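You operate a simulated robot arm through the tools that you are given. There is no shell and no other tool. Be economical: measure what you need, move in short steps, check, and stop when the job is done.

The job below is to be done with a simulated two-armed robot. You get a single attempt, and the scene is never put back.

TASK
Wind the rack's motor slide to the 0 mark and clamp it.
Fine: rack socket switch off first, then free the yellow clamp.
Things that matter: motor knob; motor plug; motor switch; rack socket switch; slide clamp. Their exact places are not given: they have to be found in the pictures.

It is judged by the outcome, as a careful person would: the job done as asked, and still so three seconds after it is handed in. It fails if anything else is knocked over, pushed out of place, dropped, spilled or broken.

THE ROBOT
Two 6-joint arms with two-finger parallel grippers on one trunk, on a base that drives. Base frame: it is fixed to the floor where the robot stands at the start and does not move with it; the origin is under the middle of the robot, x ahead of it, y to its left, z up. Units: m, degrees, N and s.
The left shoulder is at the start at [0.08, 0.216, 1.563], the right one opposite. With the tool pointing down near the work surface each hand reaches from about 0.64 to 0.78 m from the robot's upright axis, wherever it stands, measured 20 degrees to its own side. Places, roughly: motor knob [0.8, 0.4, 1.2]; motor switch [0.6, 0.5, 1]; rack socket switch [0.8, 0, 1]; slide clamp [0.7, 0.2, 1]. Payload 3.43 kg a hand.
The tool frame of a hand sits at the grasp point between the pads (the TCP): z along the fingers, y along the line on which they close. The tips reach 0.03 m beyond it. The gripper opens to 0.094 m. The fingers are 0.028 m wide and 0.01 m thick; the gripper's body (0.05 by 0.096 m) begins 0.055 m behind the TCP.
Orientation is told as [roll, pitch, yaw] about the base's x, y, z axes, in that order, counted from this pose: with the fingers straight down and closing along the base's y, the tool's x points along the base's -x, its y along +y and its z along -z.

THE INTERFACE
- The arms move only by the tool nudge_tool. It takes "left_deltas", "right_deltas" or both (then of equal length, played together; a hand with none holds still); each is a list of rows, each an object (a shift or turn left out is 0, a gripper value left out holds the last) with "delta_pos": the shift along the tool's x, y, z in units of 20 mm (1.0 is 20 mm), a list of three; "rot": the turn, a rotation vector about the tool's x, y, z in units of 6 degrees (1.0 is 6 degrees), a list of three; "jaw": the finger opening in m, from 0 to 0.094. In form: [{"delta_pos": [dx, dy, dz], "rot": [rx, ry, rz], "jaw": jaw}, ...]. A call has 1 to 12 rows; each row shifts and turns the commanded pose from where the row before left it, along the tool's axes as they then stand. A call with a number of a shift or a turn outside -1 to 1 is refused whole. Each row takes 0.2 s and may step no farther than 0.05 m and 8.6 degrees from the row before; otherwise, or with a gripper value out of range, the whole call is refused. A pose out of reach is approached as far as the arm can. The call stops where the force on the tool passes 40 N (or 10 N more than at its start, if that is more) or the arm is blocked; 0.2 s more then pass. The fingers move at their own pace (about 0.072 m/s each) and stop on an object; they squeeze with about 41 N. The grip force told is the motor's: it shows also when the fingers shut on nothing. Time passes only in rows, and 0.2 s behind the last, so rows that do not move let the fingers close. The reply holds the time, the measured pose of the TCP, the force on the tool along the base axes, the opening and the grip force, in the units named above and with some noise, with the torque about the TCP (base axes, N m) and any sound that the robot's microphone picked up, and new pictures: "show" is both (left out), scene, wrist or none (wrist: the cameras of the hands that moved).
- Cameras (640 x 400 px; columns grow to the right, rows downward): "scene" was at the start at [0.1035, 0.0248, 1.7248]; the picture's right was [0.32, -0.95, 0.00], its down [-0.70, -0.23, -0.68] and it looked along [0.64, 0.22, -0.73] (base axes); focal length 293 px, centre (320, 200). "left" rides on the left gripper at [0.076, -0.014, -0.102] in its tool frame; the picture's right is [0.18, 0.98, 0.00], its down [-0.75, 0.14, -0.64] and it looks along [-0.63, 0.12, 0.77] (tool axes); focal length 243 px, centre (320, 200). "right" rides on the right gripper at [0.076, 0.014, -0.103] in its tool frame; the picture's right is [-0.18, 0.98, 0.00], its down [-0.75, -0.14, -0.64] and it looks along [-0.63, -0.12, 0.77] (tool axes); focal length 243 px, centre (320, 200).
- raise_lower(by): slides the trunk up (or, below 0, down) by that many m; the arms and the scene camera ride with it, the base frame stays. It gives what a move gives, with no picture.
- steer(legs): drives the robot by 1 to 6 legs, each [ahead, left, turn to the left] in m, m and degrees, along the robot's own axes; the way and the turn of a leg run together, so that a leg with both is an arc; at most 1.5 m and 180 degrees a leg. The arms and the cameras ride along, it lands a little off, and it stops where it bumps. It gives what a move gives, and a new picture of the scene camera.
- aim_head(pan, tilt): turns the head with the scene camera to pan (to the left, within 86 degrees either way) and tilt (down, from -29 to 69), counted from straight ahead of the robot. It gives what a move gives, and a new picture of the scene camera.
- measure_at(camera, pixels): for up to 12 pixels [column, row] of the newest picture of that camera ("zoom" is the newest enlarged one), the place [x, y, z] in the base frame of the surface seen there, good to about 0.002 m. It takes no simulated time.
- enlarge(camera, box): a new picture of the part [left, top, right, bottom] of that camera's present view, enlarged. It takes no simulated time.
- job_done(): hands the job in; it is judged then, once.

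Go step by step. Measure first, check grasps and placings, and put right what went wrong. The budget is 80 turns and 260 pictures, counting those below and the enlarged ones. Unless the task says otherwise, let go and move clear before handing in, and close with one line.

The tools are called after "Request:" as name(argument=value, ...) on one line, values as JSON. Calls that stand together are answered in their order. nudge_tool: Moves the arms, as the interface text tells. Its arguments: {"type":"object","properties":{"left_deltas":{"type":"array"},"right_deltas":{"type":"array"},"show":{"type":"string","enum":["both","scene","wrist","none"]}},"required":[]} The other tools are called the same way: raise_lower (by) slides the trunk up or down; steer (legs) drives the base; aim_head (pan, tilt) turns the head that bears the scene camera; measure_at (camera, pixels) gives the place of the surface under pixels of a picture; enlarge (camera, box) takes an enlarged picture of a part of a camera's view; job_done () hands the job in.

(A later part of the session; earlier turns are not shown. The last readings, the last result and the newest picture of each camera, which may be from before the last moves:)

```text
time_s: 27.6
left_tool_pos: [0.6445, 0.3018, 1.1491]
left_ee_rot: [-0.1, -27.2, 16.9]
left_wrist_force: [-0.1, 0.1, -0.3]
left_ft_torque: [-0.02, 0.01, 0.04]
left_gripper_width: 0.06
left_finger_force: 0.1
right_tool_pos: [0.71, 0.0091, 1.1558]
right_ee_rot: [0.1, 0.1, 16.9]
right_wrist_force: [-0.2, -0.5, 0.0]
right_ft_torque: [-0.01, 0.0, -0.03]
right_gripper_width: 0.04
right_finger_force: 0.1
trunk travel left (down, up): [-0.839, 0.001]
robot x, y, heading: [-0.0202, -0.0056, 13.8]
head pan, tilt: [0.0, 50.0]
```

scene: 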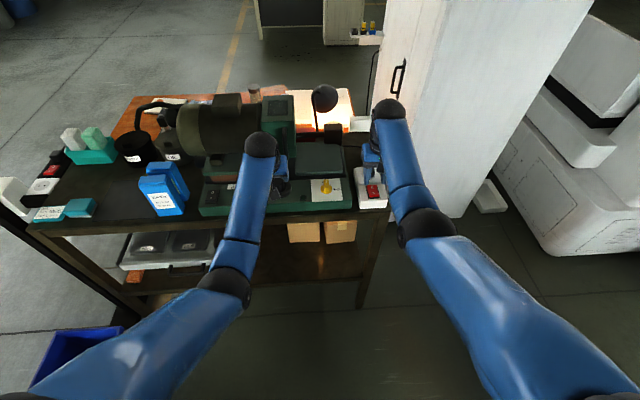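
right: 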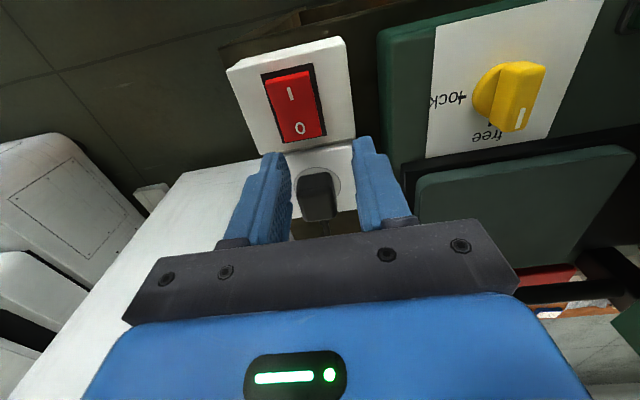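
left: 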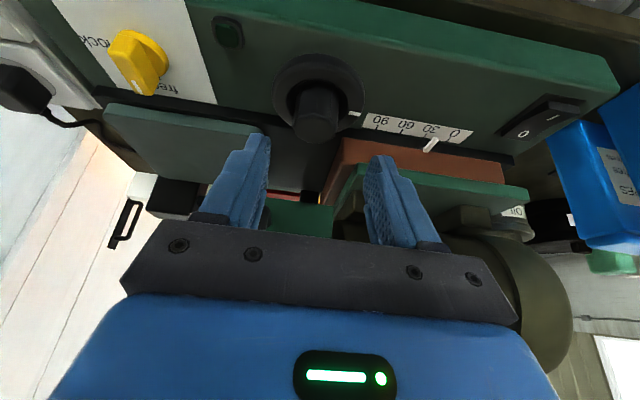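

The tilt works (pitch −27°), and the wrist view shows the knob at (317,110) and the scale at (415,128). I'll measure the knob here.

Request:
enlarge(camera="left", box=[250, 30, 490, 180])

Request:
measure_at(camera="left", pixels=[[316, 128], [316, 115], [316, 137], [298, 125], [336, 125], [316, 98], [280, 80], [362, 95], [318, 56], [383, 118], [407, 125], [432, 143]])

```text
2.67 times, centred on (370, 105) of left
```

zoom: 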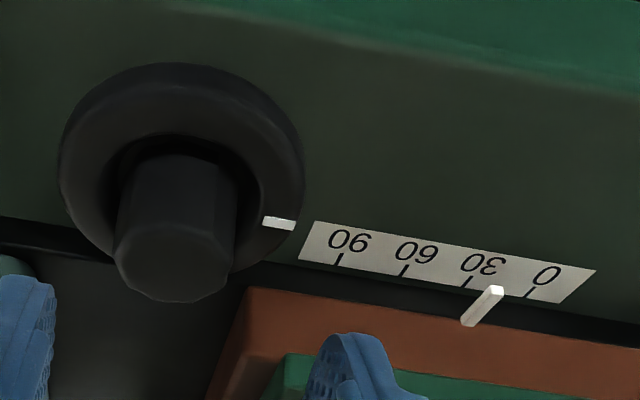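

```text
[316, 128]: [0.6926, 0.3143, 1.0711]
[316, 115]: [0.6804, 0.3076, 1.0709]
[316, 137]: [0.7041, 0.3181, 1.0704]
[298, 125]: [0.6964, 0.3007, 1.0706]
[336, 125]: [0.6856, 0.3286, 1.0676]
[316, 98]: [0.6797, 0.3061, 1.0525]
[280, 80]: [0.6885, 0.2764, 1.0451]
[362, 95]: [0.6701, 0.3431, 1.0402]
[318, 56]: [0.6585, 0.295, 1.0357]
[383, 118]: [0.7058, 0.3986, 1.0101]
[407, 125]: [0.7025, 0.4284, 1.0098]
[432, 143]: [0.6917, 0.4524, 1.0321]
```

Knob centre is [0.693, 0.314], top 1.071, and the way in lies almost straight along the tool axis. I'll go in to TCP z≈1.083 and close.

Request:
nudge_tool(left_deltas=[{"delta_pos": [-0.18, -0.03, 1]}, {"delta_pos": [-0.18, -0.03, 1]}, {"delta_pos": [-0.18, -0.03, 1]}, {"delta_pos": [-0.18, -0.03, 1]}, {"delta_pos": [0, 0, 0.07]}, {"jaw": 0.01}, {}, {}])

Request:
enlarge(camera="scene", box=[200, 100, 320, 220])

```text
time_s: 29.4
left_tool_pos: [0.6941, 0.3137, 1.0825]
left_ee_rot: [0.1, -27.1, 17.0]
left_wrist_force: [1.1, -0.5, -2.2]
left_ft_torque: [0.2, -0.61, -0.02]
left_gripper_width: 0.0369
left_finger_force: 45.4
right_tool_pos: [0.7117, 0.0099, 1.1559]
right_ee_rot: [0.1, -0.1, 16.9]
right_wrist_force: [0.4, 0.0, -0.7]
right_ft_torque: [-0.02, -0.01, 0.01]
right_gripper_width: 0.0399
right_finger_force: 0.0
trunk travel left (down, up): [-0.839, 0.001]
robot x, y, heading: [-0.0203, -0.0049, 13.6]
head pan, tilt: [0.0, 50.0]
```

scene: 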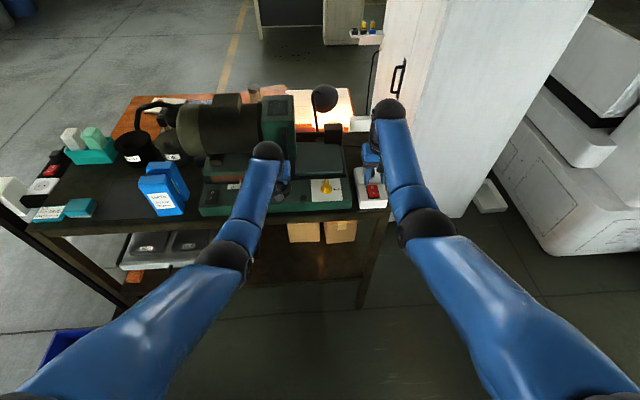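
left: 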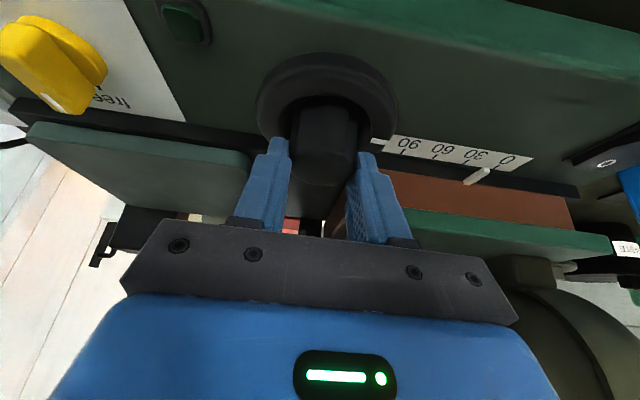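

```text
3.33 times, centred on (260, 160) of scene
```

zoom: 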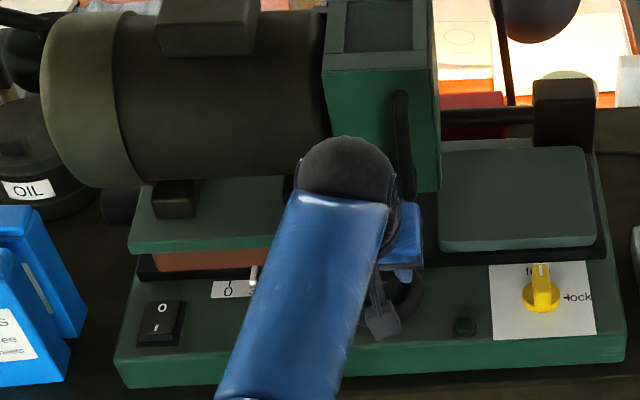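

The knob is gripped at 37 mm with low force. As a test I'll turn 24° counter-clockwise and see which way the pointer goes.

Request:
nudge_tool(left_deltas=[{"rot": [-0.454, 0, -0.89]}, {"rot": [-0.454, 0, -0.89]}, {"rot": [-0.454, 0, -0.89]}, {"rot": [-0.454, 0, -0.89]}], show="wrist")

Request:
enlarge(camera="left", box=[330, 80, 570, 230])

Request:
enlarge(camera="scene", box=[210, 160, 310, 222])

```text
time_s: 30.4
left_tool_pos: [0.6941, 0.3129, 1.0819]
left_ee_rot: [0.1, -27.1, 41.0]
left_wrist_force: [2.9, -1.5, -0.6]
left_ft_torque: [-0.13, -0.01, -0.16]
left_gripper_width: 0.0369
left_finger_force: 45.1
right_tool_pos: [0.712, 0.0081, 1.155]
right_ee_rot: [0.0, -0.1, 16.9]
right_wrist_force: [-0.3, 1.3, 0.8]
right_ft_torque: [-0.01, 0.0, 0.04]
right_gripper_width: 0.0399
right_finger_force: 0.0
trunk travel left (down, up): [-0.839, 0.001]
robot x, y, heading: [-0.0201, -0.0053, 14.1]
head pan, tilt: [0.0, 50.0]
```

left: 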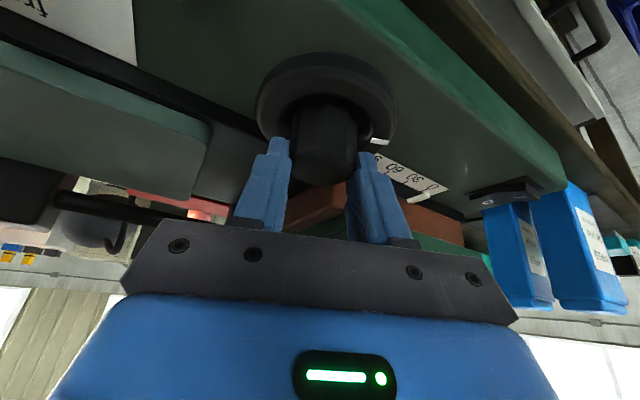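

```text
2.67 times, centred on (450, 155) of left
```

zoom: 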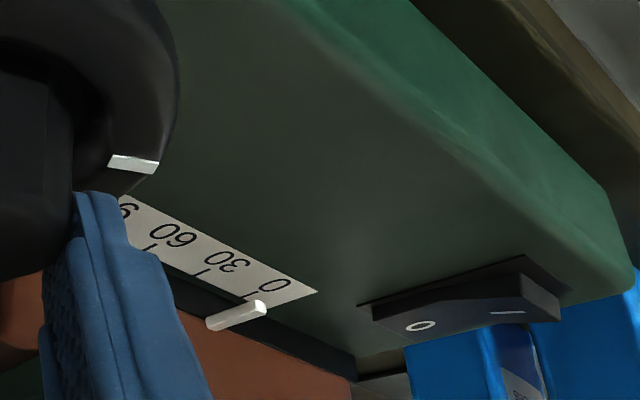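

```text
6.40 times, centred on (260, 191) of scene
```

zoom: 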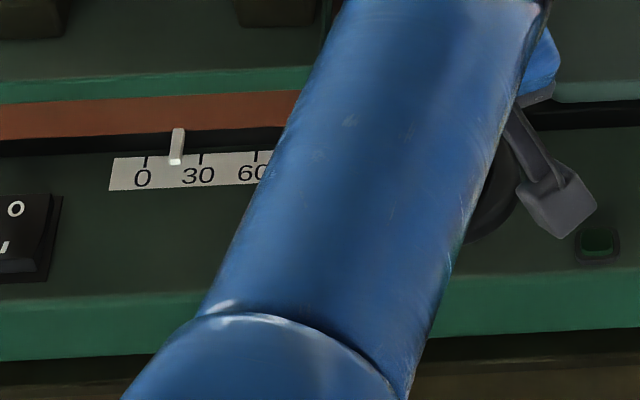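

Counter-clockwise moves the pointer towards 0. It now sits near 16, so 24° gives about 10 units. I'll measure the ticks and pointer in 3D to remove parallax.

Request:
measure_at(camera="zoom", pixels=[[147, 166], [201, 163], [256, 160], [175, 160], [178, 132], [147, 180], [173, 150]])

Request:
measure_at(camera="left", pixels=[[425, 189], [407, 180], [428, 195], [412, 201], [385, 172]])

Request:
enlarge(camera="scene", box=[224, 174, 260, 196])

```text
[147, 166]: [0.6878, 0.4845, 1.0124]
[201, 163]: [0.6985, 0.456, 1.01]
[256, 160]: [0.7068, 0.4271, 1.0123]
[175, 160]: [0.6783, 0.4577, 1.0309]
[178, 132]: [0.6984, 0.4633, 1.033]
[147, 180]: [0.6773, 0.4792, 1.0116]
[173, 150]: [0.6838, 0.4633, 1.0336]
```

```text
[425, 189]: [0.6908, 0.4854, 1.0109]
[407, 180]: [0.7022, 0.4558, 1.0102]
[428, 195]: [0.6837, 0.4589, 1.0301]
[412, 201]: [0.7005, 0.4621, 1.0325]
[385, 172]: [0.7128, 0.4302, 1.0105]
```

```text
16.00 times, centred on (242, 185) of scene
```

zoom: 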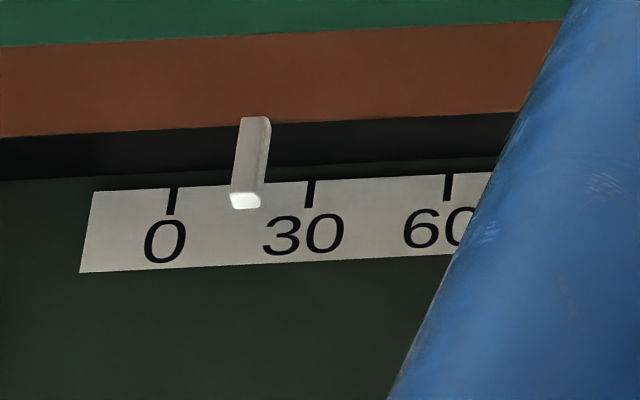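

In bench coordinates the pointer is at about 22 mm from 0, having started near 28, so the gearing is about 90 mm per turn. I need about 90° more CCW. I'll open the jaws, swing back 72° clockwise and regrip.

Request:
nudge_tool(left_deltas=[{"jaw": 0.06}, {}, {"rot": [0.454, 0, 0.89]}, {"rot": [0.454, 0, 0.89]}, {"rot": [0.454, 0, 0.89]}, {"rot": [0.454, 0, 0.89]}, {"rot": [0.454, 0, 0.89]}, {"rot": [0.454, 0, 0.89]}], show="none")

Request:
nudge_tool(left_deltas=[{"rot": [0.454, 0, 0.89]}, {"rot": [0.454, 0, 0.89]}, {"rot": [0.454, 0, 0.89]}, {"rot": [0.454, 0, 0.89]}, {"rot": [0.454, 0, 0.89]}, {"rot": [0.454, 0, 0.89]}])

```text
time_s: 32.2
left_tool_pos: [0.6936, 0.3149, 1.082]
left_ee_rot: [-0.1, -27.1, 4.8]
left_wrist_force: [-0.7, -0.3, 0.3]
left_ft_torque: [-0.04, 0.02, -0.01]
left_gripper_width: 0.06
left_finger_force: 0.1
right_tool_pos: [0.7102, 0.0085, 1.1554]
right_ee_rot: [0.0, 0.0, 17.0]
right_wrist_force: [0.2, 0.3, 0.1]
right_ft_torque: [-0.03, -0.04, 0.0]
right_gripper_width: 0.0401
right_finger_force: 0.0
trunk travel left (down, up): [-0.839, 0.001]
robot x, y, heading: [-0.0184, -0.0078, 13.9]
head pan, tilt: [0.0, 50.0]
```

```text
time_s: 33.6
left_tool_pos: [0.6936, 0.3142, 1.0827]
left_ee_rot: [0.1, -27.1, -30.9]
left_wrist_force: [-0.2, -0.4, 0.8]
left_ft_torque: [0.01, 0.04, 0.02]
left_gripper_width: 0.0599
left_finger_force: 0.1
right_tool_pos: [0.7106, 0.0084, 1.1564]
right_ee_rot: [0.0, 0.0, 16.9]
right_wrist_force: [0.4, 0.0, 1.2]
right_ft_torque: [-0.05, -0.01, -0.02]
right_gripper_width: 0.0401
right_finger_force: 0.1
trunk travel left (down, up): [-0.839, 0.001]
robot x, y, heading: [-0.0188, -0.0056, 13.9]
head pan, tilt: [0.0, 50.0]
```

scene: 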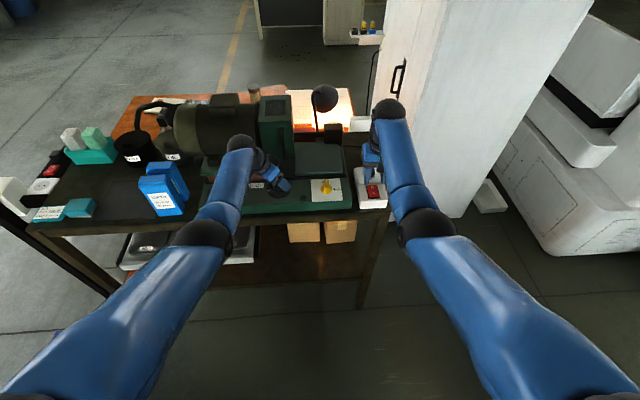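
left: 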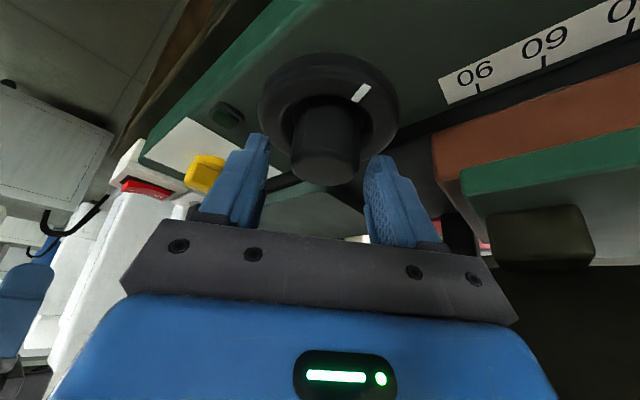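

The swing back was clean, now at yaw −31. I'll close and wind counter-clockwise.

Request:
nudge_tool(left_deltas=[{"jaw": 0.01}, {}, {}, {"rot": [-0.454, 0, -0.89]}, {"rot": [-0.454, 0, -0.89]}, {"rot": [-0.454, 0, -0.89]}, {"rot": [-0.454, 0, -0.89]}, {"rot": [-0.454, 0, -0.89]}, {"rot": [-0.454, 0, -0.89]}, {"rot": [-0.454, 0, -0.89]}], show="none")

Request:
nudge_tool(left_deltas=[{"rot": [-0.454, 0, -0.89]}, {"rot": [-0.454, 0, -0.89]}, {"rot": [-0.454, 0, -0.89]}, {"rot": [-0.454, 0, -0.89]}, {"rot": [-0.454, 0, -0.89]}])

Request:
enlarge(camera="scene", box=[220, 170, 268, 200])

Request:
enlarge(camera="left", box=[330, 80, 570, 230])

```text
time_s: 35.8
left_tool_pos: [0.6944, 0.3132, 1.0828]
left_ee_rot: [0.0, -27.1, 11.1]
left_wrist_force: [4.3, 2.1, 5.0]
left_ft_torque: [-0.04, 0.06, -0.06]
left_gripper_width: 0.0368
left_finger_force: 44.5
right_tool_pos: [0.7103, 0.0089, 1.1557]
right_ee_rot: [0.0, 0.1, 17.0]
right_wrist_force: [-0.9, -0.1, -0.9]
right_ft_torque: [0.0, 0.0, 0.02]
right_gripper_width: 0.0398
right_finger_force: 0.1
trunk travel left (down, up): [-0.839, 0.001]
robot x, y, heading: [-0.0208, -0.0053, 13.9]
head pan, tilt: [0.0, 50.0]
```

```text
time_s: 37.0
left_tool_pos: [0.6923, 0.3113, 1.0827]
left_ee_rot: [0.1, -27.1, 40.9]
left_wrist_force: [2.4, -4.1, 4.0]
left_ft_torque: [-0.36, 0.07, -0.36]
left_gripper_width: 0.0364
left_finger_force: 45.1
right_tool_pos: [0.7102, 0.0073, 1.1556]
right_ee_rot: [0.0, 0.0, 16.8]
right_wrist_force: [-0.6, 0.0, 0.1]
right_ft_torque: [-0.01, -0.02, -0.01]
right_gripper_width: 0.04
right_finger_force: 0.0
trunk travel left (down, up): [-0.839, 0.001]
robot x, y, heading: [-0.0187, -0.0059, 14.1]
head pan, tilt: [0.0, 50.0]
```

scene: 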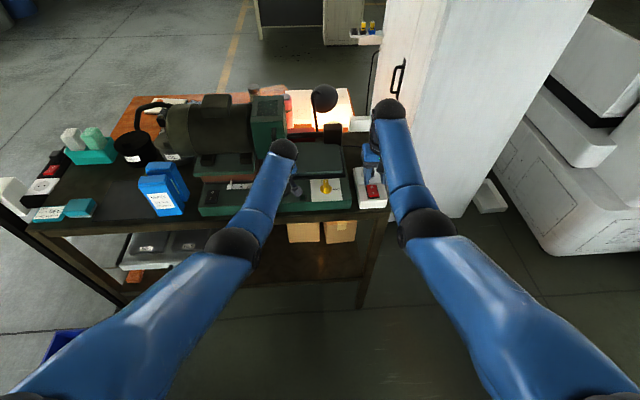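
left: 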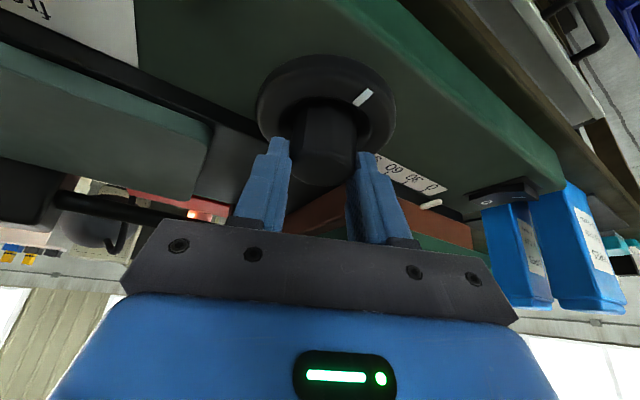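

```text
13.33 times, centred on (244, 185) of scene
```

zoom: 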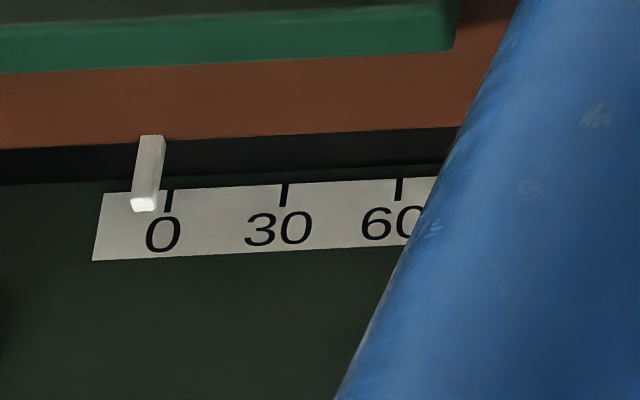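

```text
2.67 times, centred on (450, 155) of left
```

zoom: 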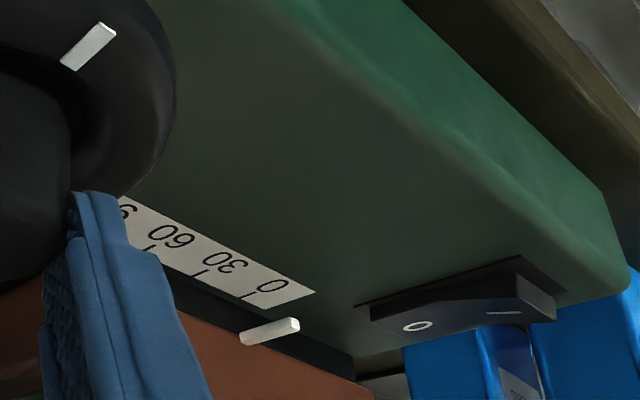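

The pointer looks near 0 once parallax is allowed for. I'll measure the tick and pointer in 3D from both cameras.

Request:
enlarge(camera="scene", box=[220, 170, 268, 200])

Request:
measure_at(camera="zoom", pixels=[[168, 202], [284, 195], [400, 189], [143, 205], [148, 185], [150, 165], [152, 145], [136, 200], [155, 200], [163, 250], [140, 150], [163, 150]])

Request:
measure_at(camera="left", pixels=[[424, 190], [407, 181], [439, 201], [430, 205], [423, 208], [435, 203], [388, 172]])

```text
13.33 times, centred on (244, 185) of scene
```

zoom: 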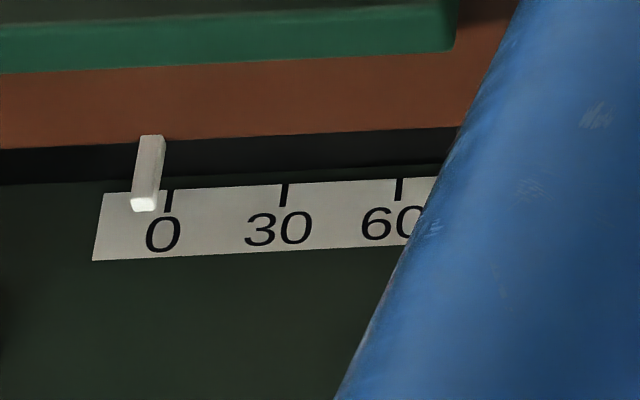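

```text
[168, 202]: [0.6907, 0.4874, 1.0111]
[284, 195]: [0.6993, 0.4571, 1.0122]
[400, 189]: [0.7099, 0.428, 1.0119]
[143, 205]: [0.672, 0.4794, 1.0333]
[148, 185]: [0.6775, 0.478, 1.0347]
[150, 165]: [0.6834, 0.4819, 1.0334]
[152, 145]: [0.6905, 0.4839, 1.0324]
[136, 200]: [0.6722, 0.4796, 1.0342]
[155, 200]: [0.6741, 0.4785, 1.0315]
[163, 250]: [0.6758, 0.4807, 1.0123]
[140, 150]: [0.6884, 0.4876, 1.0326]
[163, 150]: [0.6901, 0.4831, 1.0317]
```

```text
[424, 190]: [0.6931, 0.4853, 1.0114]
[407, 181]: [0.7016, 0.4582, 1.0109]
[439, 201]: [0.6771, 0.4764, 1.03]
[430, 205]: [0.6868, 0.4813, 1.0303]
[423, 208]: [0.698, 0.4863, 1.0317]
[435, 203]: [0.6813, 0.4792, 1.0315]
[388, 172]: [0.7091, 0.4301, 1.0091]
```

3D averages put the pointer about 1–2 mm on the plus side of 0, and I want a parallax-free look. I'll release, back off, and bring the left wrist camera directly in line with the 0 mark.

Request:
nudge_tool(left_deltas=[{"jaw": 0.07}, {}, {"delta_pos": [0, 0, -1]}, {"delta_pos": [0, 0, -1]}, {"delta_pos": [0, 0, -1]}, {"delta_pos": [0, 0, -1]}, {"rot": [0.454, 0, 0.89]}, {"rot": [0.454, 0, 0.89]}, {"rot": [0.454, 0, 0.89]}, {"rot": [0.454, 0, 0.89]}], show="none")

Request:
nudge_tool(left_deltas=[{"rot": [0, 1, 0]}, {"rot": [0, 1, 0]}, {"rot": [0, 1, 0]}, {"delta_pos": [0, 1, 0]}, {"delta_pos": [0, 1, 0]}, {"delta_pos": [0, 1, 0]}, {"delta_pos": [0, 1, 0]}, {"delta_pos": [0, 1, 0]}, {"delta_pos": [0, 1, 0]}, {"delta_pos": [0, 1, 0]}, {"delta_pos": [0, 1, 0]}])

```text
time_s: 39.2
left_tool_pos: [0.6656, 0.2897, 1.1536]
left_ee_rot: [0.0, -27.3, 16.8]
left_wrist_force: [-1.0, 0.2, -0.1]
left_ft_torque: [0.01, -0.01, 0.02]
left_gripper_width: 0.07
left_finger_force: 0.1
right_tool_pos: [0.7104, 0.0091, 1.1551]
right_ee_rot: [0.0, 0.0, 16.9]
right_wrist_force: [-0.1, -0.1, -0.2]
right_ft_torque: [-0.01, 0.05, -0.04]
right_gripper_width: 0.04
right_finger_force: 0.0
trunk travel left (down, up): [-0.839, 0.001]
robot x, y, heading: [-0.0195, -0.006, 13.7]
head pan, tilt: [0.0, 50.0]
```

```text
time_s: 41.6
left_tool_pos: [0.6193, 0.4436, 1.1539]
left_ee_rot: [0.0, -9.1, 17.0]
left_wrist_force: [0.9, 0.1, 0.6]
left_ft_torque: [-0.01, 0.02, -0.01]
left_gripper_width: 0.0701
left_finger_force: 0.1
right_tool_pos: [0.7099, 0.0089, 1.1565]
right_ee_rot: [0.0, 0.0, 16.9]
right_wrist_force: [0.6, 0.4, 1.4]
right_ft_torque: [0.0, -0.01, 0.01]
right_gripper_width: 0.0401
right_finger_force: 0.0
trunk travel left (down, up): [-0.839, 0.001]
robot x, y, heading: [-0.0165, -0.0023, 13.7]
head pan, tilt: [0.0, 50.0]
```

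scene: 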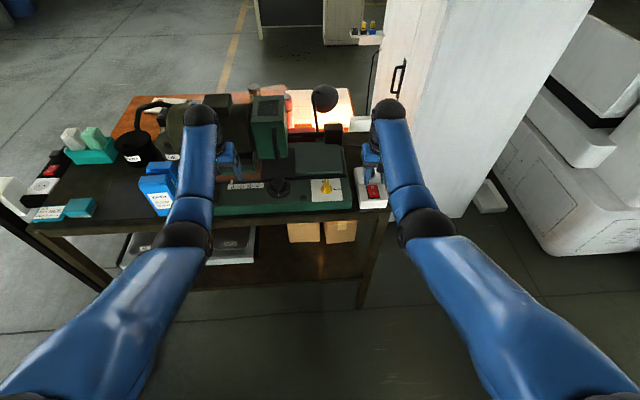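
left: 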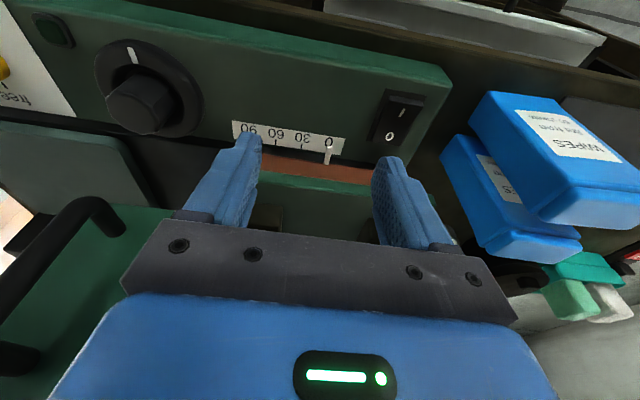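

The dial's mark is now away and the pointer sits by 0. I'll shift the camera 32 mm left so it lines up with the 0 tick.

Request:
nudge_tool(left_deltas=[{"delta_pos": [0, 0.8, 0]}, {"delta_pos": [0, 0.8, 0]}], show="wrist")

Request:
enlarge(camera="left", box=[200, 100, 360, 200])

```text
time_s: 42.2
left_tool_pos: [0.6093, 0.4744, 1.1546]
left_ee_rot: [0.1, -9.1, 17.0]
left_wrist_force: [-0.1, 0.8, 0.2]
left_ft_torque: [-0.03, -0.03, -0.02]
left_gripper_width: 0.07
left_finger_force: 0.1
right_tool_pos: [0.7106, 0.0094, 1.156]
right_ee_rot: [0.0, 0.0, 16.9]
right_wrist_force: [-0.1, 0.8, -0.4]
right_ft_torque: [-0.02, 0.01, -0.01]
right_gripper_width: 0.0399
right_finger_force: 0.0
trunk travel left (down, up): [-0.839, 0.001]
robot x, y, heading: [-0.0146, -0.0017, 13.8]
head pan, tilt: [0.0, 50.0]
```

left: 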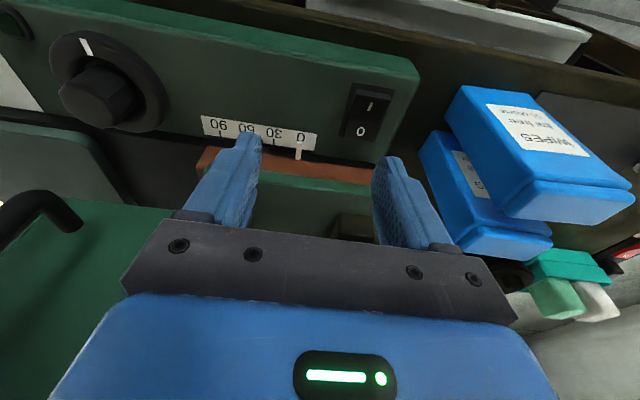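

```text
4.00 times, centred on (280, 150) of left
```

zoom: 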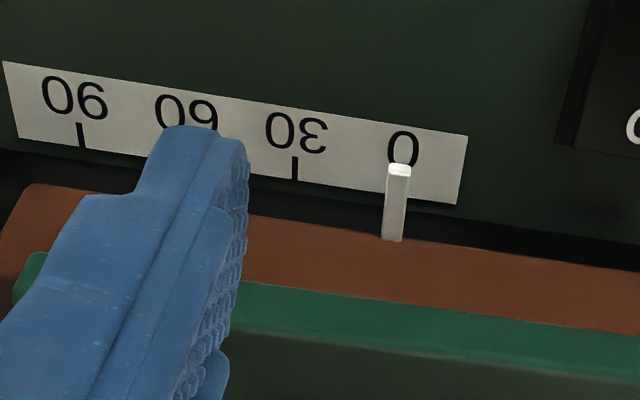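

With the camera in line, the pointer (centre about 398) sits about 5 px, or roughly 1.5 mm, towards 30 from the 0 tick (about 403). I'll go back to the knob for a fine turn of about 5° CCW.

Request:
nudge_tool(left_deltas=[{"delta_pos": [0, -0.96, 0]}, {"delta_pos": [0, -0.96, 0]}, {"delta_pos": [0, -0.96, 0]}, {"delta_pos": [0, -0.96, 0]}, {"delta_pos": [0, -0.96, 0]}, {"delta_pos": [0, -0.96, 0]}, {"delta_pos": [0, -0.96, 0]}, {"delta_pos": [0, -0.96, 0]}, {"delta_pos": [0, -0.96, 0], "rot": [0, -1, 0]}, {"rot": [0, -1, 0]}, {"rot": [0, -1, 0], "jaw": 0.06}], show="wrist")

```text
time_s: 44.6
left_tool_pos: [0.6592, 0.3087, 1.1547]
left_ee_rot: [0.0, -27.3, 17.1]
left_wrist_force: [0.3, 0.8, 1.2]
left_ft_torque: [0.0, -0.04, 0.0]
left_gripper_width: 0.06
left_finger_force: 0.1
right_tool_pos: [0.7094, 0.0092, 1.1569]
right_ee_rot: [0.0, 0.0, 16.9]
right_wrist_force: [0.1, 0.7, 0.5]
right_ft_torque: [-0.01, 0.02, -0.01]
right_gripper_width: 0.0401
right_finger_force: 0.0
trunk travel left (down, up): [-0.839, 0.001]
robot x, y, heading: [-0.0189, -0.0019, 14.2]
head pan, tilt: [0.0, 50.0]
```

left: 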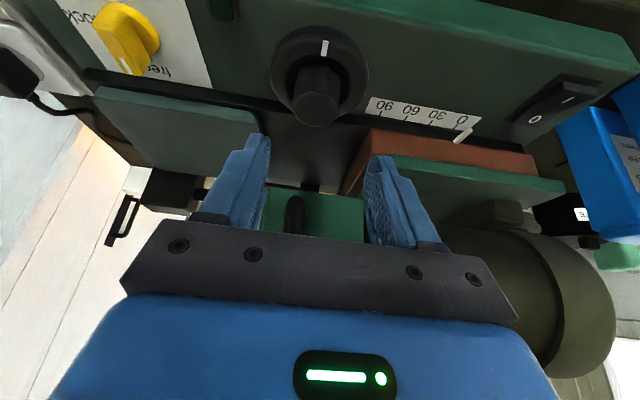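

The knob at (318,95) is straight ahead of the fingers. I'll go in 79 mm along the tool axis and grip, then check the pointer before turning.

Request:
nudge_tool(left_deltas=[{"delta_pos": [0.02, -0.26, 0.9]}, {"delta_pos": [0.02, 0, 1]}, {"delta_pos": [0.02, 0, 1]}, {"delta_pos": [0.02, 0, 1]}, {"delta_pos": [0, 0, 0.07]}, {"jaw": 0.01}, {}, {}], show="both")

Request:
enlarge(camera="scene", box=[220, 170, 268, 200])

Request:
enlarge(camera="left", box=[360, 100, 560, 225])

```text
time_s: 46.4
left_tool_pos: [0.6953, 0.3129, 1.0828]
left_ee_rot: [0.0, -27.2, 16.9]
left_wrist_force: [0.9, 0.7, -0.7]
left_ft_torque: [0.23, -0.86, -0.01]
left_gripper_width: 0.037
left_finger_force: 45.2
right_tool_pos: [0.7115, 0.0088, 1.1556]
right_ee_rot: [0.0, 0.0, 16.9]
right_wrist_force: [-0.3, 0.7, 0.3]
right_ft_torque: [-0.03, 0.02, -0.03]
right_gripper_width: 0.0399
right_finger_force: 0.0
trunk travel left (down, up): [-0.839, 0.001]
robot x, y, heading: [-0.0176, -0.0067, 14.1]
head pan, tilt: [0.0, 50.0]
```

scene: 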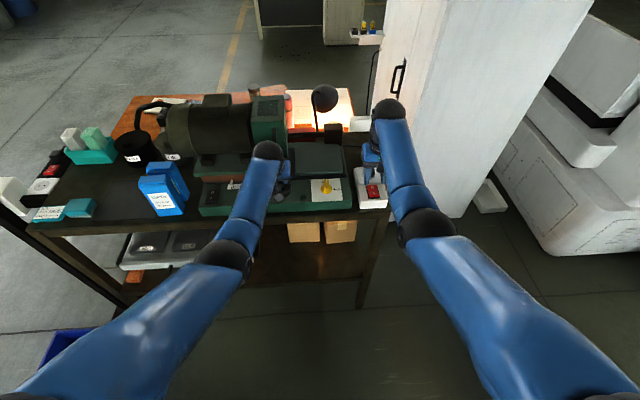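
left: 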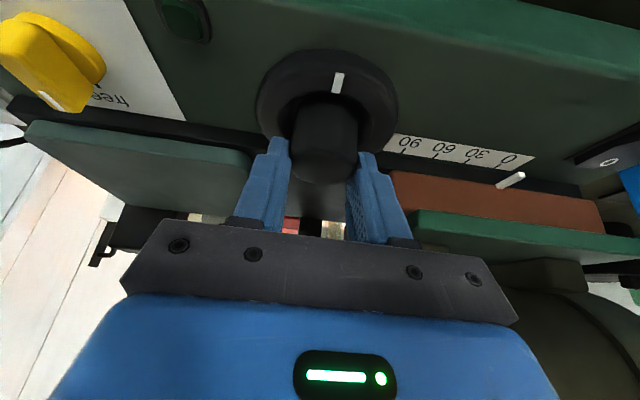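

```text
13.33 times, centred on (244, 185) of scene
```

zoom: 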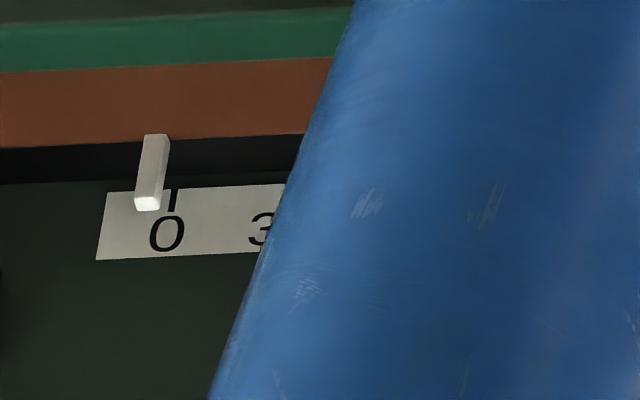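

```text
3.20 times, centred on (460, 162) of left
```

zoom: 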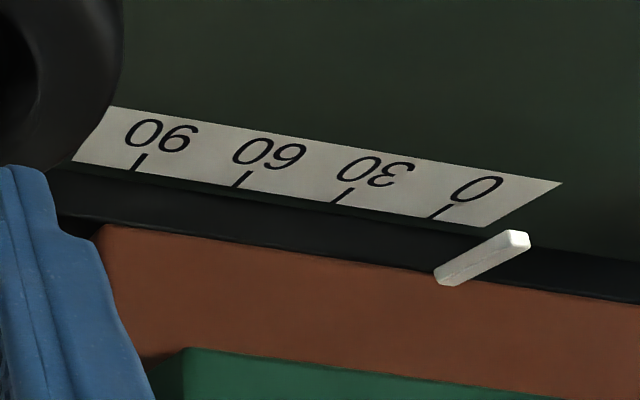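

The grip didn't disturb the pointer (24 px left of the tick in the scene zoom, as before). I'll turn 5° CCW, which should make that about 30 px.

Request:
nudge_tool(left_deltas=[{"rot": [-0.38, 0, -0.74]}, {}], show="scene")

Request:
enlarge(camera="scene", box=[220, 170, 268, 200])

```text
time_s: 47.0
left_tool_pos: [0.6952, 0.3145, 1.0826]
left_ee_rot: [0.0, -27.1, 22.0]
left_wrist_force: [2.0, 0.6, 1.3]
left_ft_torque: [0.17, 0.54, -0.08]
left_gripper_width: 0.0368
left_finger_force: 44.7
right_tool_pos: [0.7115, 0.0095, 1.1555]
right_ee_rot: [0.0, -0.1, 16.9]
right_wrist_force: [0.1, 0.8, 0.6]
right_ft_torque: [-0.04, -0.02, -0.01]
right_gripper_width: 0.04
right_finger_force: 0.0
trunk travel left (down, up): [-0.839, 0.001]
robot x, y, heading: [-0.0209, -0.0057, 13.6]
head pan, tilt: [0.0, 50.0]
```

scene: 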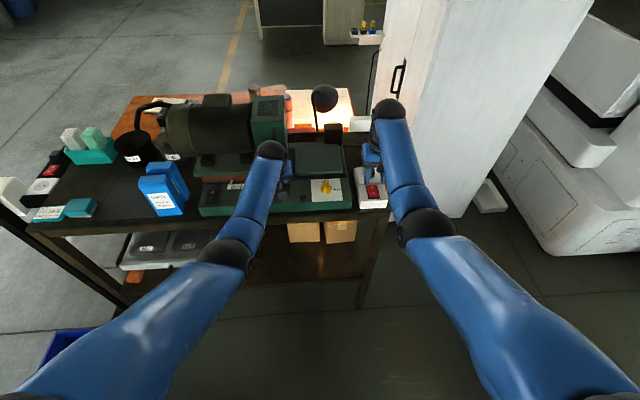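

```text
13.33 times, centred on (244, 185) of scene
```

zoom: 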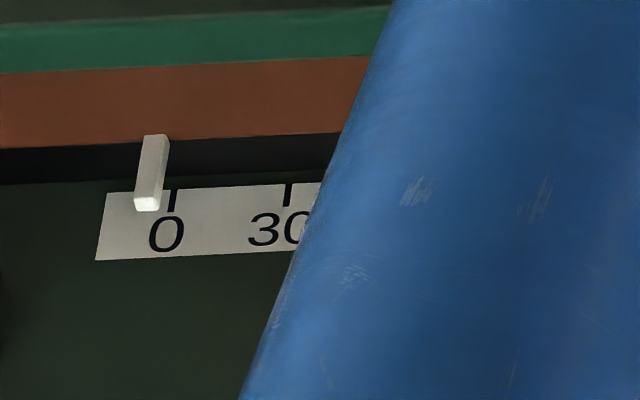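

The pointer has barely moved (offset about 25 px), so the slack was taken up first. I'll turn another 4°.

Request:
nudge_tool(left_deltas=[{"rot": [-0.3, 0, -0.6]}, {}], show="scene")

Request:
enlarge(camera="scene", box=[220, 170, 268, 200])

```text
time_s: 47.6
left_tool_pos: [0.6944, 0.3134, 1.0824]
left_ee_rot: [0.0, -27.1, 25.9]
left_wrist_force: [0.7, 1.8, 0.9]
left_ft_torque: [0.23, 0.05, -0.41]
left_gripper_width: 0.0364
left_finger_force: 45.4
right_tool_pos: [0.7116, 0.0094, 1.1556]
right_ee_rot: [0.0, 0.0, 16.9]
right_wrist_force: [-0.2, -0.4, 0.0]
right_ft_torque: [-0.01, -0.02, 0.02]
right_gripper_width: 0.04
right_finger_force: 0.0
trunk travel left (down, up): [-0.839, 0.001]
robot x, y, heading: [-0.0137, -0.0057, 13.9]
head pan, tilt: [0.0, 50.0]
```

scene: 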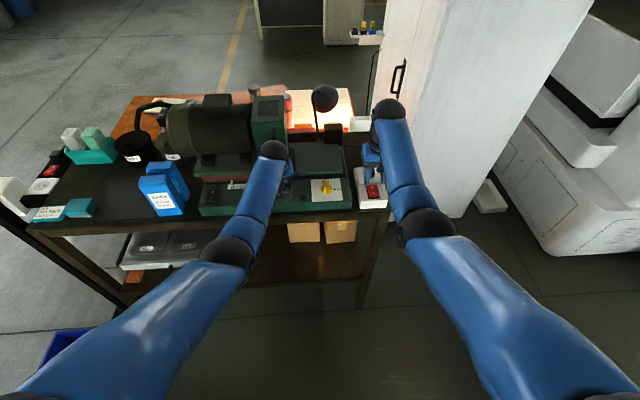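

```text
13.33 times, centred on (244, 185) of scene
```

zoom: 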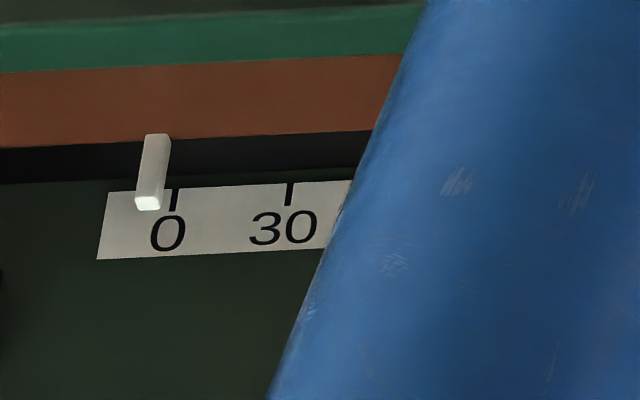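

The pointer still hasn't moved and torque rose to −0.41 N·m. I'll check whether the dial mark itself turned.

Request:
nudge_tool(left_deltas=[{}], show="wrist")

Request:
enlarge(camera="left", box=[230, 30, 550, 230])

Request:
measure_at(camera="left", pixels=[[344, 82], [344, 90], [342, 75]])

```text
time_s: 48.0
left_tool_pos: [0.6944, 0.3126, 1.0825]
left_ee_rot: [0.0, -27.2, 26.0]
left_wrist_force: [-0.3, 1.8, 0.4]
left_ft_torque: [0.44, -0.07, -0.19]
left_gripper_width: 0.0364
left_finger_force: 45.4
right_tool_pos: [0.7102, 0.0081, 1.1566]
right_ee_rot: [0.0, 0.0, 16.9]
right_wrist_force: [0.2, 0.6, -1.6]
right_ft_torque: [0.01, 0.0, 0.03]
right_gripper_width: 0.04
right_finger_force: 0.1
trunk travel left (down, up): [-0.839, 0.001]
robot x, y, heading: [-0.0188, -0.0065, 13.7]
head pan, tilt: [0.0, 50.0]
```

left: 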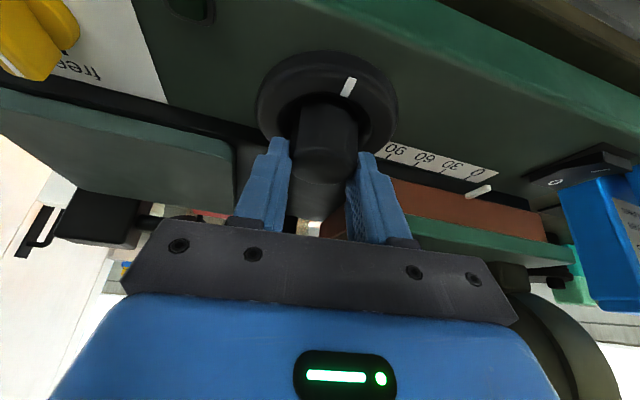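

```text
2.00 times, centred on (390, 130) of left
```

zoom: 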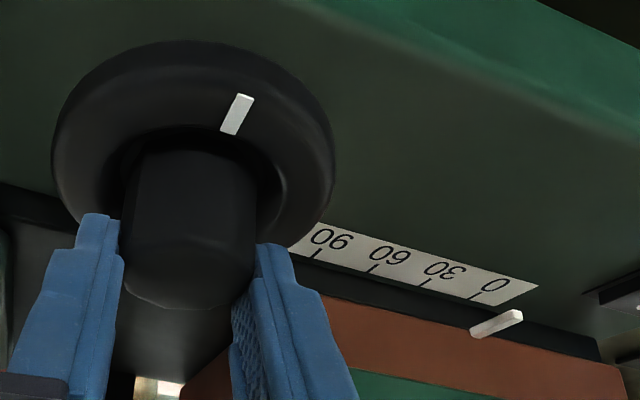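

```text
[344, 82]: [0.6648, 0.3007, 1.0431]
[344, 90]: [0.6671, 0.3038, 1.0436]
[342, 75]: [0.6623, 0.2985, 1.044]
```

The mark stayed while the hand turned 9°, so something stops the slide here. I'll check whether it's the end stop or an obstruction such as the hand against the handle, or the motor against the cans.

Request:
enlarge(camera="scene", box=[230, 90, 320, 200])

Request:
enlarge(camera="scene", box=[110, 85, 260, 200])

```text
3.64 times, centred on (275, 145) of scene
```

zoom: 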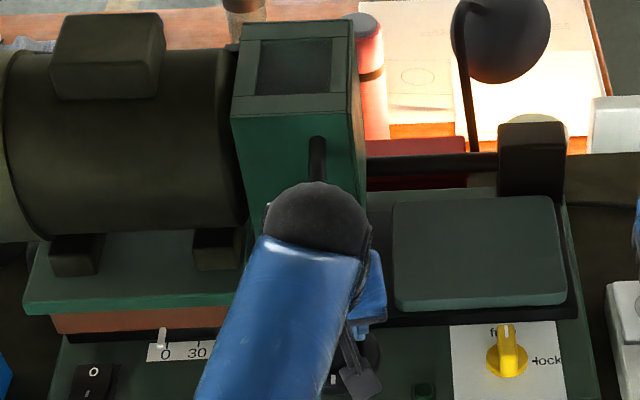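

```text
3.48 times, centred on (185, 142) of scene
```

zoom: 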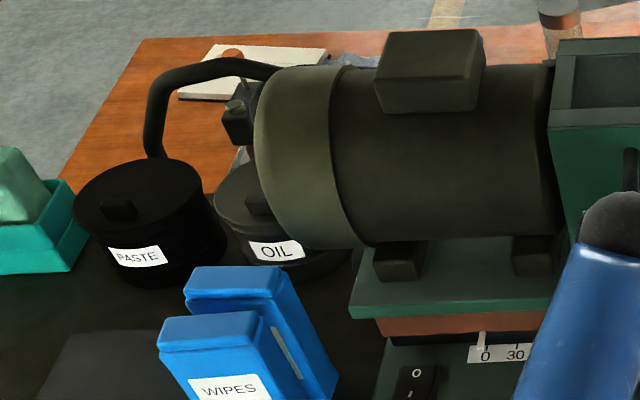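

The OIL tin is close to the motor's left end. I'll measure the clearance.

Request:
measure_at(camera="zoom", pixels=[[225, 190], [258, 203], [225, 215], [240, 240], [300, 270], [340, 260], [290, 215], [260, 160], [300, 235], [340, 235], [320, 290], [335, 350]])

Request:
enlarge(camera="scene", box=[160, 130, 220, 180])

```text
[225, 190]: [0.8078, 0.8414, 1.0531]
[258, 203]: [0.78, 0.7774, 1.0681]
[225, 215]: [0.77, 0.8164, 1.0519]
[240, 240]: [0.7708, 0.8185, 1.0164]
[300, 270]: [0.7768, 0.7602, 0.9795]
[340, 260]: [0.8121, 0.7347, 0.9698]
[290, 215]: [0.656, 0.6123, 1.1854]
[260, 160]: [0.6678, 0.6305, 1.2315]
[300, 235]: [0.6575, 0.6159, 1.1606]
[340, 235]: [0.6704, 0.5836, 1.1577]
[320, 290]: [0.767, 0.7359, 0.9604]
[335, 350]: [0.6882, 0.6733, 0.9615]
```

```text
8.00 times, centred on (190, 155) of scene
```

zoom: 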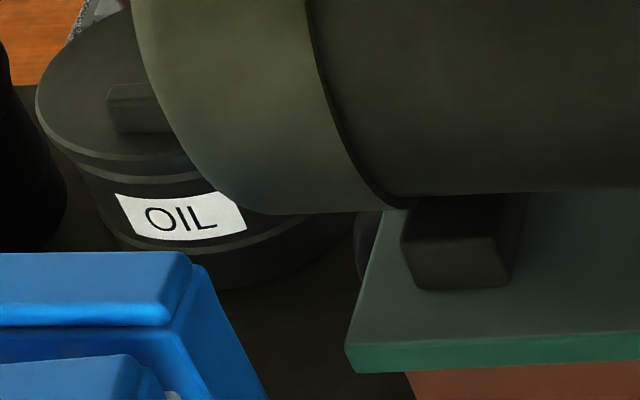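

The OIL tin is well clear (y 0.77 against 0.61). Next I'll check the handle against the wrist.

Request:
enlarge(camera="scene", box=[255, 115, 305, 165])

Request:
measure_at(camera="scene", pixels=[[275, 132], [275, 137], [275, 141], [275, 145], [283, 146], [268, 144], [287, 155], [289, 162]])

```text
8.00 times, centred on (280, 140) of scene
```

zoom: 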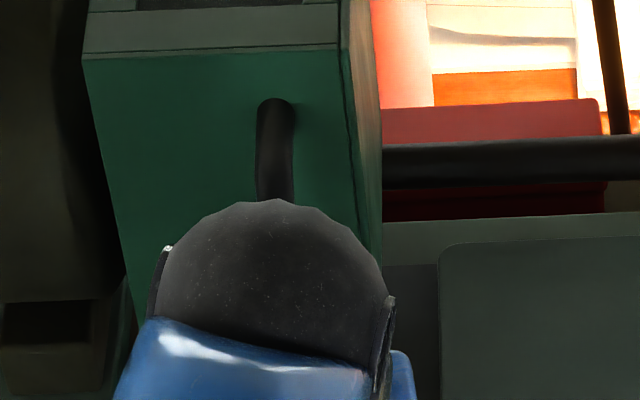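

```text
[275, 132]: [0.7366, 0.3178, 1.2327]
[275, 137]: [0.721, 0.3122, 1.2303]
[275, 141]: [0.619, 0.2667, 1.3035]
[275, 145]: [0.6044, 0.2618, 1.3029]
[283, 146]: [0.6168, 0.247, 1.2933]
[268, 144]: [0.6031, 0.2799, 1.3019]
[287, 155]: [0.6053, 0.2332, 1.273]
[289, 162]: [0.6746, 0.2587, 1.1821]
```

There's no contact: the wrist is over 5 cm from the handle, so the slide seems to be at its own end stop near 0. I'll release and take precise in-line views to confirm.

Request:
nudge_tool(left_deltas=[{"jaw": 0.07}, {}, {"delta_pos": [0, 0, -1]}, {"delta_pos": [0, 0, -1]}, {"delta_pos": [0, 0, -1]}, {"delta_pos": [0, 0, -1]}, {"rot": [0.454, 0, 0.89]}, {"rot": [0.227, 0, 0.445]}, {"rot": [0, 1, 0]}, {"rot": [0, 1, 0]}, {"rot": [0, 1, 0]}], show="none")

Request:
nudge_tool(left_deltas=[{"delta_pos": [0, 1, 0]}, {"delta_pos": [0, 1, 0]}, {"delta_pos": [0, 1, 0]}, {"delta_pos": [0, 1, 0]}, {"delta_pos": [0, 1, 0]}, {"delta_pos": [0, 1, 0]}, {"delta_pos": [0, 1, 0]}, {"delta_pos": [0, 0.8, 0]}, {}], show="wrist")

Request:
enlarge(camera="left", box=[240, 110, 400, 210])

```text
time_s: 50.4
left_tool_pos: [0.6613, 0.2979, 1.1541]
left_ee_rot: [-0.1, -9.0, 16.9]
left_wrist_force: [0.7, 0.5, 0.0]
left_ft_torque: [0.0, -0.01, 0.03]
left_gripper_width: 0.0702
left_finger_force: 0.1
right_tool_pos: [0.7118, 0.0087, 1.1568]
right_ee_rot: [0.1, 0.1, 16.9]
right_wrist_force: [0.4, 0.0, -0.9]
right_ft_torque: [0.01, 0.01, -0.02]
right_gripper_width: 0.0401
right_finger_force: 0.1
trunk travel left (down, up): [-0.839, 0.001]
robot x, y, heading: [-0.0187, -0.0076, 13.8]
head pan, tilt: [0.0, 50.0]
```

```text
time_s: 52.4
left_tool_pos: [0.6154, 0.4463, 1.1535]
left_ee_rot: [0.0, -9.0, 17.0]
left_wrist_force: [-0.4, -0.5, 0.4]
left_ft_torque: [0.0, -0.01, 0.0]
left_gripper_width: 0.0702
left_finger_force: 0.1
right_tool_pos: [0.7116, 0.0087, 1.1555]
right_ee_rot: [0.0, 0.0, 16.9]
right_wrist_force: [0.4, -0.5, 0.3]
right_ft_torque: [0.02, 0.01, -0.01]
right_gripper_width: 0.04
right_finger_force: 0.0
trunk travel left (down, up): [-0.839, 0.001]
robot x, y, heading: [-0.019, -0.0046, 13.8]
head pan, tilt: [0.0, 50.0]
```

left: 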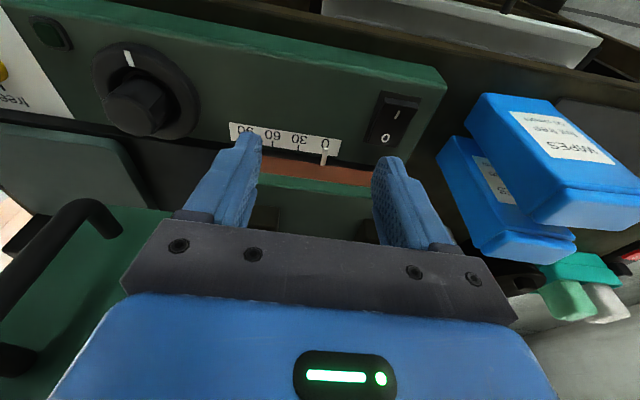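

```text
4.00 times, centred on (320, 160) of left
```

zoom: 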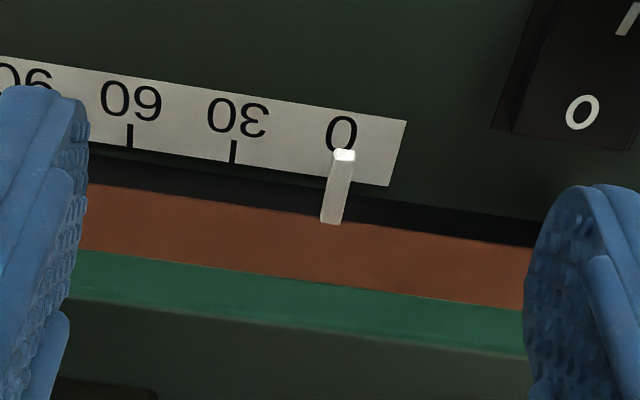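

From this camera (28 mm right of the tick) the pointer reads about 1.5–2 mm towards 30 after correcting for parallax. I'll measure the dial mark angle and the scale again to pin it down.

Request:
measure_at(camera="zoom", pixels=[[131, 130], [234, 148], [344, 155], [338, 175], [336, 195], [333, 215], [342, 158], [375, 180]])

Request:
measure_at(camera="left", pixels=[[128, 54], [130, 60], [126, 49], [135, 115], [112, 112], [160, 103], [146, 132], [125, 92]])

Request:
enlarge(camera="left", box=[80, 30, 240, 150])

```text
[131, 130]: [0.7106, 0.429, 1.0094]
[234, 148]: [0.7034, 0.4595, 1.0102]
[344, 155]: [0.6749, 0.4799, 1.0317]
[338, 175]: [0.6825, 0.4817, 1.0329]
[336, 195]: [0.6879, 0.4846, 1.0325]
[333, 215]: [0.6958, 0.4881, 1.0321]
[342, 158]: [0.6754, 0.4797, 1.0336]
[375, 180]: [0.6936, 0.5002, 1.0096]
```

```text
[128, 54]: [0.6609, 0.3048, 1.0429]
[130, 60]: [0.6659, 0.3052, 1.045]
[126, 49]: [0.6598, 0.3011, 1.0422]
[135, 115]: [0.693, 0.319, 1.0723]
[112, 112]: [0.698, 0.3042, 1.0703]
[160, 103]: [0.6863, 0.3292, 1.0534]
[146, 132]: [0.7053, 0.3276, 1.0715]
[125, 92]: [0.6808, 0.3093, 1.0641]
```

```text
3.33 times, centred on (160, 90) of left
```

zoom: 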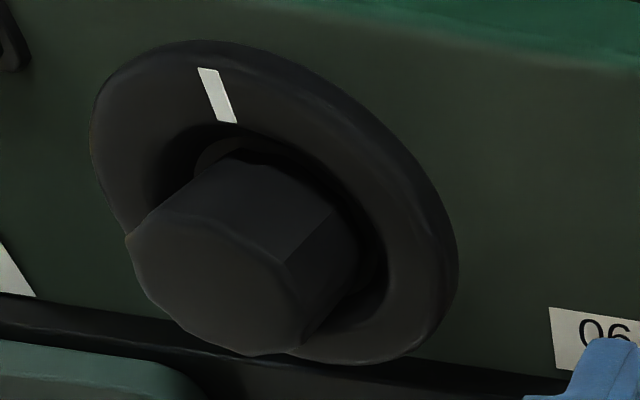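

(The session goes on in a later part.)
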